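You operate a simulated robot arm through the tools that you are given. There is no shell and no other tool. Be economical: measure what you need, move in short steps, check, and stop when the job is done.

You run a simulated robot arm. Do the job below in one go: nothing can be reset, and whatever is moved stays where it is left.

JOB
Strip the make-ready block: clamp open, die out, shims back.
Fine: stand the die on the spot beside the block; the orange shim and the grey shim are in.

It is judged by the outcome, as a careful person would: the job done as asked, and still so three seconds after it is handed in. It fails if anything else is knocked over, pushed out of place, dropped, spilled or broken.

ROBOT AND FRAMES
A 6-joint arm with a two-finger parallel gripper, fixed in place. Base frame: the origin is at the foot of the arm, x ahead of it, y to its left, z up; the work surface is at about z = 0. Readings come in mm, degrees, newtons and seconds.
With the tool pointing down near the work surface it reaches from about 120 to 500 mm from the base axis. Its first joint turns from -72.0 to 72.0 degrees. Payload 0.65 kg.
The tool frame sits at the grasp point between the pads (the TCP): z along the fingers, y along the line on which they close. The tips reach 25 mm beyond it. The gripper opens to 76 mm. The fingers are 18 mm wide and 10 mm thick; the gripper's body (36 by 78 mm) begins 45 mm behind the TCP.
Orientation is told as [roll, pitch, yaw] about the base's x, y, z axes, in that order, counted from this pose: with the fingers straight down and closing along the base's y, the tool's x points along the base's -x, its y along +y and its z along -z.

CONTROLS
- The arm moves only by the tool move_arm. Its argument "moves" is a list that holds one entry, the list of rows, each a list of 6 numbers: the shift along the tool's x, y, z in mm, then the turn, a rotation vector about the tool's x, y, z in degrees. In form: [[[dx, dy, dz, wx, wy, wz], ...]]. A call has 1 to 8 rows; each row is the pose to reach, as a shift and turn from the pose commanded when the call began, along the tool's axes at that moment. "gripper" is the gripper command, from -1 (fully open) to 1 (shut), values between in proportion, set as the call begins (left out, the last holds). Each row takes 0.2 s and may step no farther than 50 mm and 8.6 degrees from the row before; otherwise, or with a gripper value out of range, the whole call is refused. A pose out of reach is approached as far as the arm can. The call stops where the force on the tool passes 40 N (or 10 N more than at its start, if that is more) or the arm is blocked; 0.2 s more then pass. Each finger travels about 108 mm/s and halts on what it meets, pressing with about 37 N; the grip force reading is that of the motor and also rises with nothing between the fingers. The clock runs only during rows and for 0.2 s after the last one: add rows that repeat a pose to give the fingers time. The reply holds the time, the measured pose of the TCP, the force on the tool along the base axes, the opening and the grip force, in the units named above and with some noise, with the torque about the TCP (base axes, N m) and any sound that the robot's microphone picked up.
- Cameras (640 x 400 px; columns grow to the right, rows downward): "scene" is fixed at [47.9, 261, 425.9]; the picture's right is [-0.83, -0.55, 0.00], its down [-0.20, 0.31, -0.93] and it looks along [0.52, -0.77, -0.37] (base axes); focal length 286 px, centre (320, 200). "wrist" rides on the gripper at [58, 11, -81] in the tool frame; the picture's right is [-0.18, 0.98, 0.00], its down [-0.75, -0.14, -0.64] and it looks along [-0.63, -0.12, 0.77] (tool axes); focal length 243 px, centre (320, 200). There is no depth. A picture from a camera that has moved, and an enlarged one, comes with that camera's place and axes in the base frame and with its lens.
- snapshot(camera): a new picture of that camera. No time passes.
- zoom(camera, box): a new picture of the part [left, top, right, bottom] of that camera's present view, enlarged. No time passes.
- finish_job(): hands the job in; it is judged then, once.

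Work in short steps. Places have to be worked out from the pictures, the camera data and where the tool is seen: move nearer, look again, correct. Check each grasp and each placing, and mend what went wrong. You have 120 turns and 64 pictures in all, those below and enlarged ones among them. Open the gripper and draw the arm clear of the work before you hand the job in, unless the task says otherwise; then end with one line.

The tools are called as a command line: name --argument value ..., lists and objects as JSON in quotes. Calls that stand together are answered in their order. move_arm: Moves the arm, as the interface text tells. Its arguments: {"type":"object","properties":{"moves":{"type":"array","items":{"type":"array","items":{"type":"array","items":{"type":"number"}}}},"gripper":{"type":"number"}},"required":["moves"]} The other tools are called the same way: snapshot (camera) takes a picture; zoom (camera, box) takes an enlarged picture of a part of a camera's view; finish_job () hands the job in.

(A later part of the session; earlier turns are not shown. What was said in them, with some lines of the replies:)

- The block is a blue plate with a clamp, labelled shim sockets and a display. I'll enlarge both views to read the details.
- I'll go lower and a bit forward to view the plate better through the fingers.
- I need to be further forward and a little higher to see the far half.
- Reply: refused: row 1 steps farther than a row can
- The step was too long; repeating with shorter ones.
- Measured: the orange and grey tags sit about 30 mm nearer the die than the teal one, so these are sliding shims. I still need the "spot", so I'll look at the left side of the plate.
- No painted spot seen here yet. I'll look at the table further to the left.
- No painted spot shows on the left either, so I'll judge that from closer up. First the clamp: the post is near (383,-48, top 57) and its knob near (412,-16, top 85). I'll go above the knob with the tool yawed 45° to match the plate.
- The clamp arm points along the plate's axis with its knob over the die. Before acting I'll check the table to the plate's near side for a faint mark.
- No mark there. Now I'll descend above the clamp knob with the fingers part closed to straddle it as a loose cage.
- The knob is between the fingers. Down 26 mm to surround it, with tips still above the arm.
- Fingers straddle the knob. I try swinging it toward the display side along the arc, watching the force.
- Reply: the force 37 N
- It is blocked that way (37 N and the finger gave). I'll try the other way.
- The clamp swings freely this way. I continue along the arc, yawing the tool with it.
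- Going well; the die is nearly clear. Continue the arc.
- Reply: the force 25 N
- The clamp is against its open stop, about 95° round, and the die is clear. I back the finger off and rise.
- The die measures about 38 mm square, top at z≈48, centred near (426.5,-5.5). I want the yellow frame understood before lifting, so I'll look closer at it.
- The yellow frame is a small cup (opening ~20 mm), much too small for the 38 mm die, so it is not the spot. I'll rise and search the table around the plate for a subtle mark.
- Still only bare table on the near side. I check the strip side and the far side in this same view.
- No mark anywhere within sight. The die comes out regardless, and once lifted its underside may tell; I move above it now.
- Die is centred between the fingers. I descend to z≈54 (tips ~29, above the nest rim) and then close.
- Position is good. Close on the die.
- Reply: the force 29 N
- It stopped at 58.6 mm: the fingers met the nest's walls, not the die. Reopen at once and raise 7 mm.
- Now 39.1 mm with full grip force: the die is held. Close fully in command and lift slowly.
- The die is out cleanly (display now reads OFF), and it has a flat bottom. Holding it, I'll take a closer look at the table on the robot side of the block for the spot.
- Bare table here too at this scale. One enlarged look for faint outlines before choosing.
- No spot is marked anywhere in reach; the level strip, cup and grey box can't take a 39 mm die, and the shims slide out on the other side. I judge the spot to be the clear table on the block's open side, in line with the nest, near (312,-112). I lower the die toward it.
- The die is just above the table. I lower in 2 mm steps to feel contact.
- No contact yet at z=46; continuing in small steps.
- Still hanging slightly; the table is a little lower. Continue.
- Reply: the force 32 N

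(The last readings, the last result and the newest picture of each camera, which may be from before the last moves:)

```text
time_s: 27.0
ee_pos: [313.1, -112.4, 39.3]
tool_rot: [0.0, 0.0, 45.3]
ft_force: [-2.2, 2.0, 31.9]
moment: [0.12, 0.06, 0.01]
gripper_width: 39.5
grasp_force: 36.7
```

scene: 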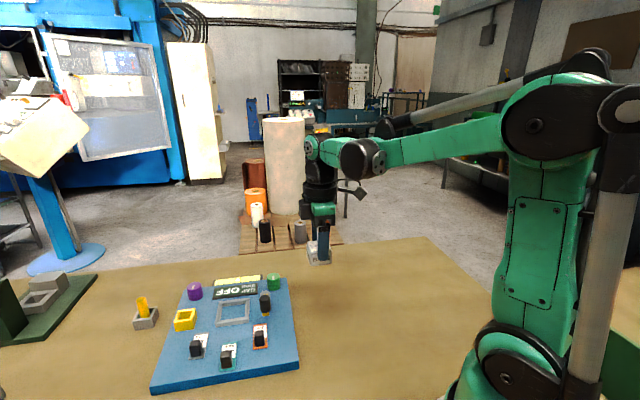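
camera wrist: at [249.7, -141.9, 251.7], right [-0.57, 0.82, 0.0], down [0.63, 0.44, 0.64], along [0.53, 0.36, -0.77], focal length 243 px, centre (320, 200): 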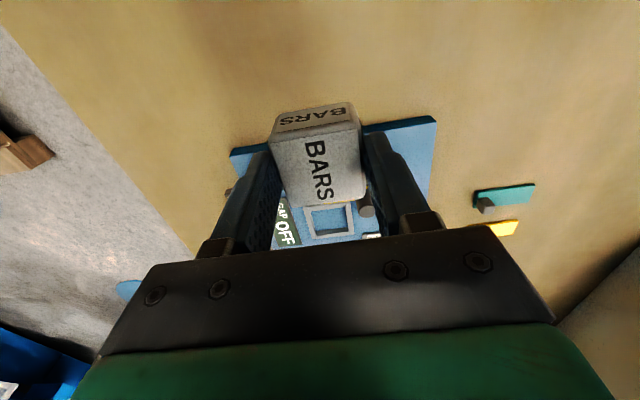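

Contact at z≈39.5. Ease up slightly and open, then rise straight.

move_arm --moves '[[[0, 0, -0.8, 0, 0, 0], [0, 0, -0.8, 0, 0, 0]]]'

move_arm --moves '[[[0, 0, 0, 0, 0, 0], [0, 0, 0, 0, 0, 0], [0, 0, -20, 0, 0, 0], [0, 0, -60, 0, 0, 0], [0, 0, -100, 0, 0, 0], [25, -25, -120, 0, 0, 0], [40, -50, -120, 0, 0, 0]]]' --gripper -1

snapshot --camera "scene"

```text
time_s: 27.6
ee_pos: [313.4, -113.0, 40.1]
tool_rot: [-0.1, -0.1, 45.3]
ft_force: [0.3, 0.0, -1.4]
moment: [-0.03, 0.0, 0.0]
gripper_width: 39.2
grasp_force: 36.5
```

```text
time_s: 29.2
ee_pos: [319.2, -175.6, 159.3]
tool_rot: [-0.1, 0.0, 45.4]
ft_force: [0.2, -0.1, 0.2]
moment: [-0.01, -0.01, 0.01]
gripper_width: 76.1
grasp_force: 0.0
```

```text
18 pictures are left
```

scene: 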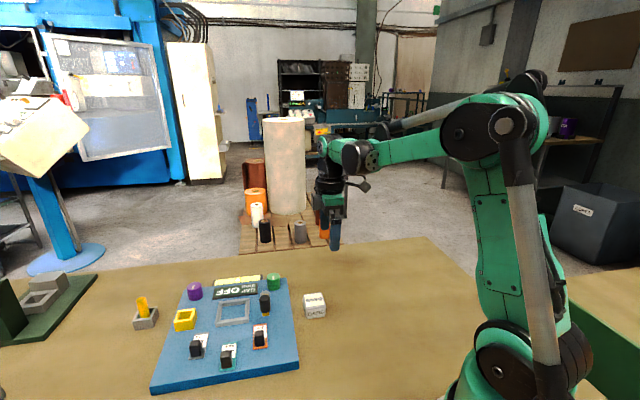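

The die stands upright on the table. Next the shims: orange knob top is near (333,19,44) and grey near (404,88,44). I move above the orange knob.

move_arm --moves '[[[-30, 26, 0, 0, 0, 0], [-60, 52, 0, 0, 0, 0], [-90, 78, 0, 0, 0, 0], [-120, 104, 10, 0, 0, 0], [-148.3, 126.8, 30, 0, 0, 0], [-148.3, 126.8, 39, 0, 0, 0]]]' --gripper 0.37

snapshot --camera "wrist"

```text
time_s: 30.6
ee_pos: [335.2, 18.7, 118.1]
tool_rot: [0.0, 0.0, 45.4]
ft_force: [-0.1, -0.8, 0.1]
moment: [0.01, 0.02, -0.03]
gripper_width: 24.0
grasp_force: 0.0
```

```text
17 pictures are left
camera wrist: at [286.3, -14.6, 199.3], right [-0.57, 0.82, 0.0], down [0.63, 0.44, 0.64], along [0.53, 0.36, -0.77], focal length 243 px, centre (320, 200)
```

wrist: 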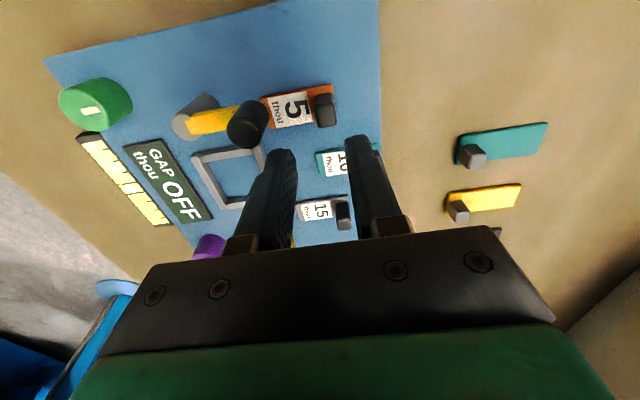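

Knob is centred within ~3 mm. I correct and descend around it.

move_arm --moves '[[[2.6, 2.6, 0, 0, 0, 0], [2.6, 2.6, 25, 0, 0, 0], [2.6, 2.6, 45, 0, 0, 0], [2.6, 2.6, 60, 0, 0, 0]]]'

zoom --camera "scene" --box '[190, 260, 330, 370]'

```text
time_s: 31.6
ee_pos: [332.2, 19.8, 59.7]
tool_rot: [-0.1, 0.0, 45.3]
ft_force: [0.2, 0.5, -0.8]
moment: [0.0, -0.04, 0.01]
gripper_width: 24.2
grasp_force: 0.1
```

```text
3.64 times, centred on (260, 315) of scene
camera zoom: at [47.9, 261.0, 425.9], right [-0.83, -0.55, 0.0], down [-0.2, 0.31, -0.93], along [0.52, -0.77, -0.37], focal length 1041 px, centre (538, -218)
```

zoom: 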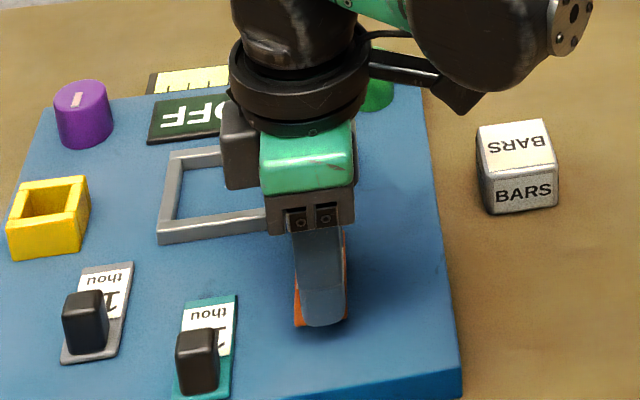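

The fingers straddle the orange knob without touching. Down 3 mm more and close.

move_arm --moves '[[[0, 0, 3, 0, 0, 0], [0, 0, 3, 0, 0, 0], [0, 0, 3, 0, 0, 0]]]' --gripper 1

```text
time_s: 32.4
ee_pos: [331.9, 18.2, 57.3]
tool_rot: [0.0, -0.1, 45.3]
ft_force: [-11.6, 13.0, 28.9]
moment: [0.23, 0.26, -0.05]
gripper_width: 13.6
grasp_force: 33.6
```

Knob gripped (13.6 mm). I pull it back along −e1 in steps, easing up 1 mm.

move_arm --moves '[[[0, 3, -1, 0, 0, 0], [0, 8, -1, 0, 0, 0], [0, 14, -1, 0, 0, 0], [0, 20, -1, 0, 0, 0]]]'

```text
time_s: 33.4
ee_pos: [317.9, 32.4, 58.1]
tool_rot: [-0.1, 0.0, 45.2]
ft_force: [1.5, 0.7, -13.0]
moment: [0.15, -0.18, -0.04]
gripper_width: 13.4
grasp_force: 33.5
```

It slides easily. Continue to its back stop.

move_arm --moves '[[[0, 4, 0.5, 0, 0, 0], [0, 8, 0.5, 0, 0, 0], [0, 11, 0.5, 0, 0, 0]]]'

zoom --camera "scene" --box '[170, 270, 310, 380]'

```text
time_s: 34.2
ee_pos: [309.2, 40.2, 57.8]
tool_rot: [-0.1, -0.1, 45.3]
ft_force: [2.0, 2.2, 18.5]
moment: [-0.33, 0.34, -0.06]
gripper_width: 13.3
grasp_force: 33.6
```

```text
3.64 times, centred on (240, 325) of scene
camera zoom: at [47.8, 261.0, 425.9], right [-0.83, -0.55, 0.0], down [-0.2, 0.31, -0.93], along [0.52, -0.77, -0.37], focal length 1041 px, centre (611, -254)
```

zoom: 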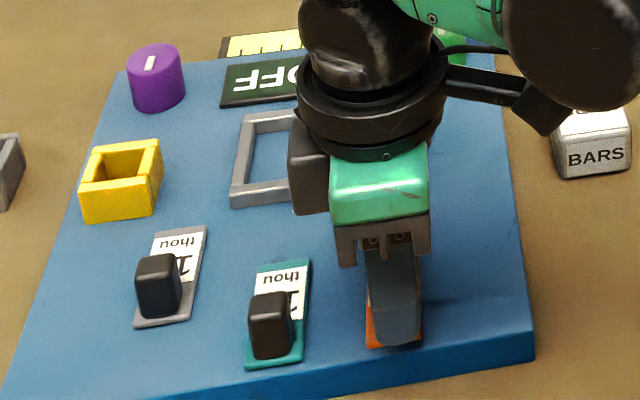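

The orange shim is now level with the teal one. A small extra push checks for the end stop.

move_arm --moves '[[[0, 1.5, -0.5, 0, 0, 0], [0, 3, -0.5, 0, 0, 0]]]'

```text
time_s: 34.8
ee_pos: [307.5, 41.8, 58.3]
tool_rot: [-0.4, -0.1, 45.2]
ft_force: [25.1, -13.3, -26.1]
moment: [0.02, -0.39, -0.05]
gripper_width: 13.4
grasp_force: 32.9
```

End stop reached (28 N). Relax, open and rise.

move_arm --moves '[[[0, -1.5, 0, 0, 0, 0], [0, -1.5, 0, 0, 0, 0]]]'

move_arm --moves '[[[0, 0, 0, 0, 0, 0], [0, 0, 0, 0, 0, 0], [0, 0, -20, 0, 0, 0], [0, 0, -55, 0, 0, 0], [0, 0, -62, 0, 0, 0]]]' --gripper 0.37

```text
time_s: 35.4
ee_pos: [309.0, 40.5, 57.8]
tool_rot: [-0.1, 0.0, 45.2]
ft_force: [14.1, -7.1, -14.5]
moment: [0.2, -0.47, -0.11]
gripper_width: 13.3
grasp_force: 33.3
```

```text
time_s: 36.6
ee_pos: [308.6, 40.7, 120.0]
tool_rot: [-0.2, 0.0, 45.3]
ft_force: [-0.1, 0.1, 0.4]
moment: [0.03, 0.02, -0.02]
gripper_width: 23.8
grasp_force: 0.1
```

Now move above the grey knob, about (402,90), and check.

move_arm --moves '[[[-35, -11, 0, 0, 0, 0], [-70, -22, 0, 0, 0, 0], [-100.7, -32.2, 0, 0, 0, 0], [-100.7, -32.2, 0, 0, 0, 0]]]'

snapshot --camera "wrist"

```text
time_s: 37.6
ee_pos: [401.4, 91.3, 120.7]
tool_rot: [-0.1, 0.0, 45.3]
ft_force: [0.4, 0.2, 0.0]
moment: [0.0, 0.01, -0.03]
gripper_width: 23.9
grasp_force: 0.0
```

```text
14 pictures are left
camera wrist: at [352.9, 57.1, 199.7], right [-0.57, 0.82, 0.0], down [0.63, 0.44, 0.64], along [0.53, 0.36, -0.77], focal length 243 px, centre (320, 200)
```

wrist: 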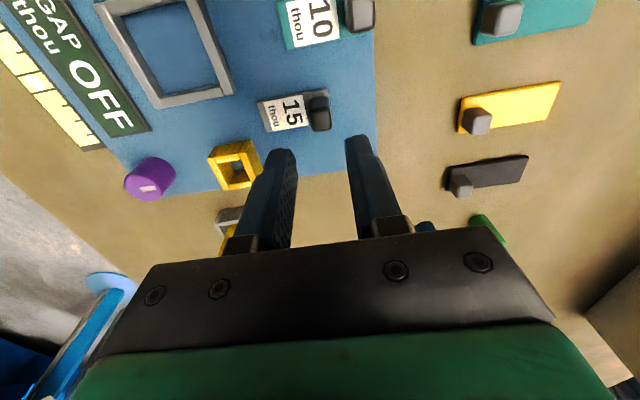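

The grey knob is centred. Descend to z≈58 and check sideways clearance while going.

move_arm --moves '[[[0, 0, 25, 0, 0, 0], [0, 0, 45, 0, 0, 0], [0, 0, 61, 0, 0, 0]]]'

zoom --camera "scene" --box '[150, 280, 290, 380]'

```text
time_s: 38.4
ee_pos: [402.0, 90.5, 59.4]
tool_rot: [-0.1, 0.0, 45.3]
ft_force: [-0.4, -0.2, -0.3]
moment: [0.0, 0.0, -0.01]
gripper_width: 24.0
grasp_force: 0.1
```

```text
4.00 times, centred on (220, 330) of scene
camera zoom: at [47.9, 261.0, 425.9], right [-0.83, -0.55, 0.0], down [-0.2, 0.31, -0.93], along [0.52, -0.77, -0.37], focal length 1145 px, centre (720, -320)
```

zoom: 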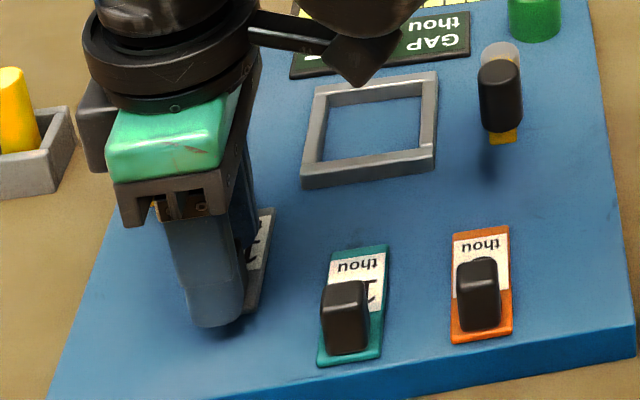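

The fingers straddle the grey knob but sit about 3–4 mm too far along e2. I shift 3 mm, lower 2 mm and close.

move_arm --moves '[[[3, 0, 0, 0, 0, 0], [3, 0, 2, 0, 0, 0]]]'

move_arm --moves '[[[0, 0, 0, 0, 0, 0], [0, 0, 0, 0, 0, 0], [0, 0, 0, 0, 0, 0]]]' --gripper 1

```text
time_s: 39.0
ee_pos: [399.7, 87.9, 59.0]
tool_rot: [-0.1, 0.0, 45.4]
ft_force: [-0.1, -0.4, -0.1]
moment: [-0.02, -0.01, -0.01]
gripper_width: 23.6
grasp_force: 0.1
```

```text
time_s: 39.8
ee_pos: [400.5, 88.3, 55.7]
tool_rot: [0.0, -0.1, 45.3]
ft_force: [-4.6, 1.6, -3.8]
moment: [0.03, 0.14, -0.03]
gripper_width: 13.1
grasp_force: 34.0
```

Gripped (13.1 mm). Pull it back along the same direction.

move_arm --moves '[[[0, 5, 0, 0, 0, 0], [0, 11, 0, 0, 0, 0], [0, 17, 0, 0, 0, 0], [0, 23, 0, 0, 0, 0], [0, 28, 0, 0, 0, 0], [0, 31, 0, 0, 0, 0]]]'

```text
time_s: 41.2
ee_pos: [378.7, 109.5, 57.4]
tool_rot: [-0.3, 0.0, 45.4]
ft_force: [0.2, -3.8, -17.1]
moment: [-0.24, 0.26, -0.03]
gripper_width: 13.2
grasp_force: 33.1
```

At e1≈190; the stop should be 2 mm further. Push on to feel it.

move_arm --moves '[[[0, 1.5, 0.5, 0, 0, 0], [0, 3, 0.5, 0, 0, 0]]]'

```text
time_s: 41.8
ee_pos: [376.4, 110.5, 56.7]
tool_rot: [-0.4, -0.1, 45.2]
ft_force: [24.8, -19.9, 13.0]
moment: [-0.43, -0.08, -0.09]
gripper_width: 13.4
grasp_force: 33.5
```

Stop reached. Relax, open, and rise clear, then look.

move_arm --moves '[[[0, -1.8, 0, 0, 0, 0], [0, -1.8, 0, 0, 0, 0]]]'

move_arm --moves '[[[0, 0, 0, 0, 0, 0], [0, 0, 0, 0, 0, 0], [0, 0, -20, 0, 0, 0], [0, 0, -60, 0, 0, 0], [20, 0, -100, 0, 0, 0], [60, 0, -120, 0, 0, 0], [100, 0, -150, 0, 0, 0], [130, 0, -170, 0, 0, 0]]]' --gripper 0.3

zoom --camera "scene" --box '[130, 260, 340, 400]'

snapshot --camera "wrist"

```text
time_s: 42.4
ee_pos: [376.4, 110.3, 56.1]
tool_rot: [-0.2, 0.0, 45.3]
ft_force: [20.7, -15.6, 28.6]
moment: [-0.12, -0.26, -0.21]
gripper_width: 13.1
grasp_force: 33.5
```

```text
time_s: 44.2
ee_pos: [284.5, 18.7, 228.3]
tool_rot: [0.0, 0.0, 45.3]
ft_force: [0.3, 0.4, -0.2]
moment: [-0.03, -0.05, 0.0]
gripper_width: 26.4
grasp_force: 0.1
```

```text
2.86 times, centred on (235, 330) of scene
camera zoom: at [47.9, 261.0, 425.9], right [-0.83, -0.55, 0.0], down [-0.2, 0.31, -0.93], along [0.52, -0.77, -0.37], focal length 818 px, centre (563, -171)
```

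zoom: 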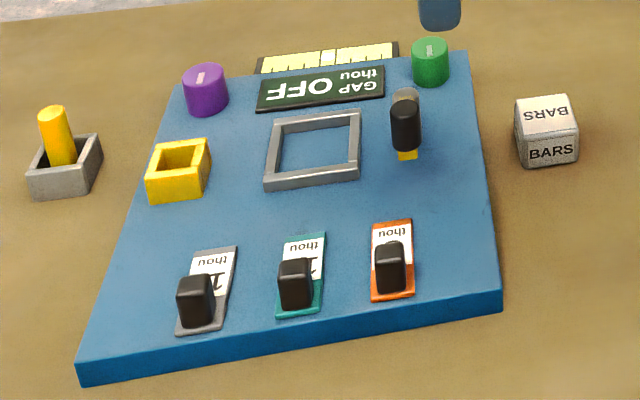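

```text
11 pictures are left
camera wrist: at [236.3, -14.7, 307.9], right [-0.57, 0.82, 0.0], down [0.63, 0.44, 0.64], along [0.53, 0.36, -0.77], focal length 243 px, centre (320, 200)
```

wrist: 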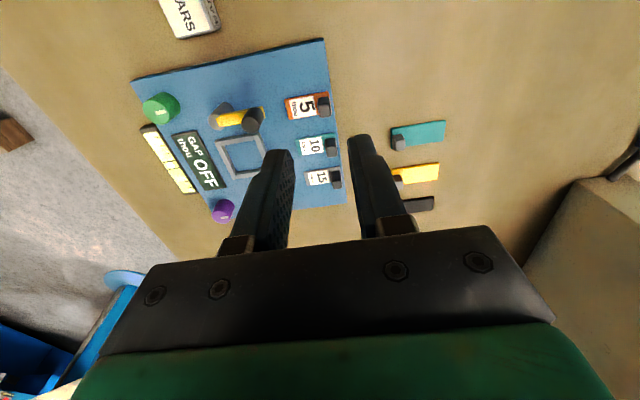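

All three shims are level at the back and the clamp is open. With pictures to spare, I check the remaining strip of table beside the block once more for a mark.

zoom --camera "wrist" --box '[320, 0, 560, 150]'

zoom --camera "wrist" --box '[60, 0, 330, 170]'

```text
2.67 times, centred on (440, 75) of wrist
camera zoom: at [236.3, -14.7, 307.9], right [-0.57, 0.82, 0.0], down [0.63, 0.44, 0.64], along [0.53, 0.36, -0.77], focal length 647 px, centre (0, 533)
```

zoom: 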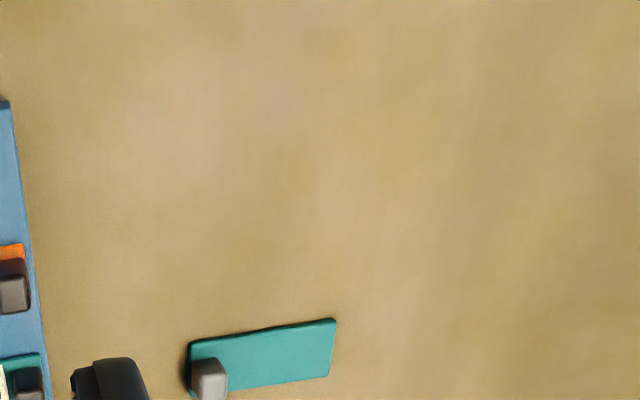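

```text
2.35 times, centred on (195, 85) of wrist
camera zoom: at [236.3, -14.7, 307.9], right [-0.57, 0.82, 0.0], down [0.63, 0.44, 0.64], along [0.53, 0.36, -0.77], focal length 571 px, centre (614, 471)
```

zoom: 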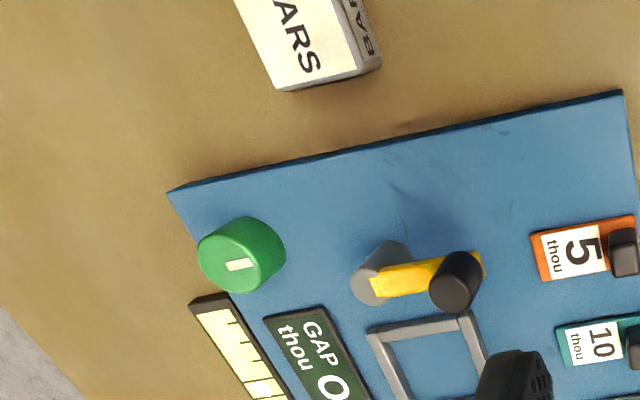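

No mark exists there; the die stands clear beside the block. I open the gripper fully, draw up and hand in.

move_arm --moves '[[[0, 0, -20, 0, 0, 0], [20, 0, -40, 0, 0, 0], [20, 0, -40, 0, 0, 0]]]' --gripper -1

zoom --camera "scene" --box '[120, 240, 350, 400]'

```text
time_s: 45.0
ee_pos: [272.1, 4.4, 267.7]
tool_rot: [-0.2, 0.0, 45.3]
ft_force: [-0.5, 1.0, 0.0]
moment: [-0.02, -0.02, 0.03]
gripper_width: 75.9
grasp_force: 0.1
```

```text
2.50 times, centred on (235, 320) of scene
camera zoom: at [47.9, 261.0, 425.9], right [-0.83, -0.55, 0.0], down [-0.2, 0.31, -0.93], along [0.52, -0.77, -0.37], focal length 716 px, centre (532, -100)
```

zoom: 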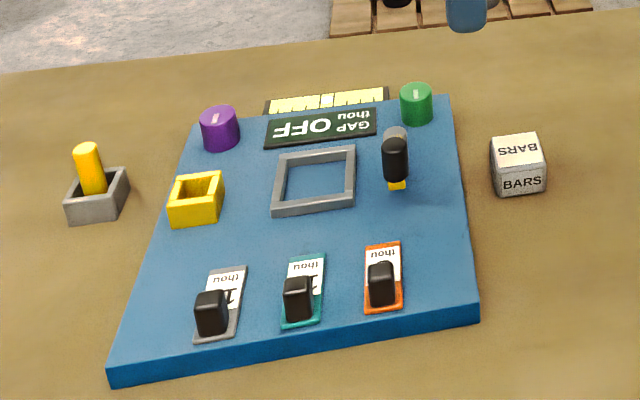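

The final view shows the clamp open, the die standing beside the block, all shims back, and nothing else disturbed. Handing in.

finish_job

```text
The job is handed in.
```

The clamp is open, the orange and grey shims are back at their stops, and the die stands upright on the bare table beside the block; I found no marked spot within reach, so that place was my own choice.
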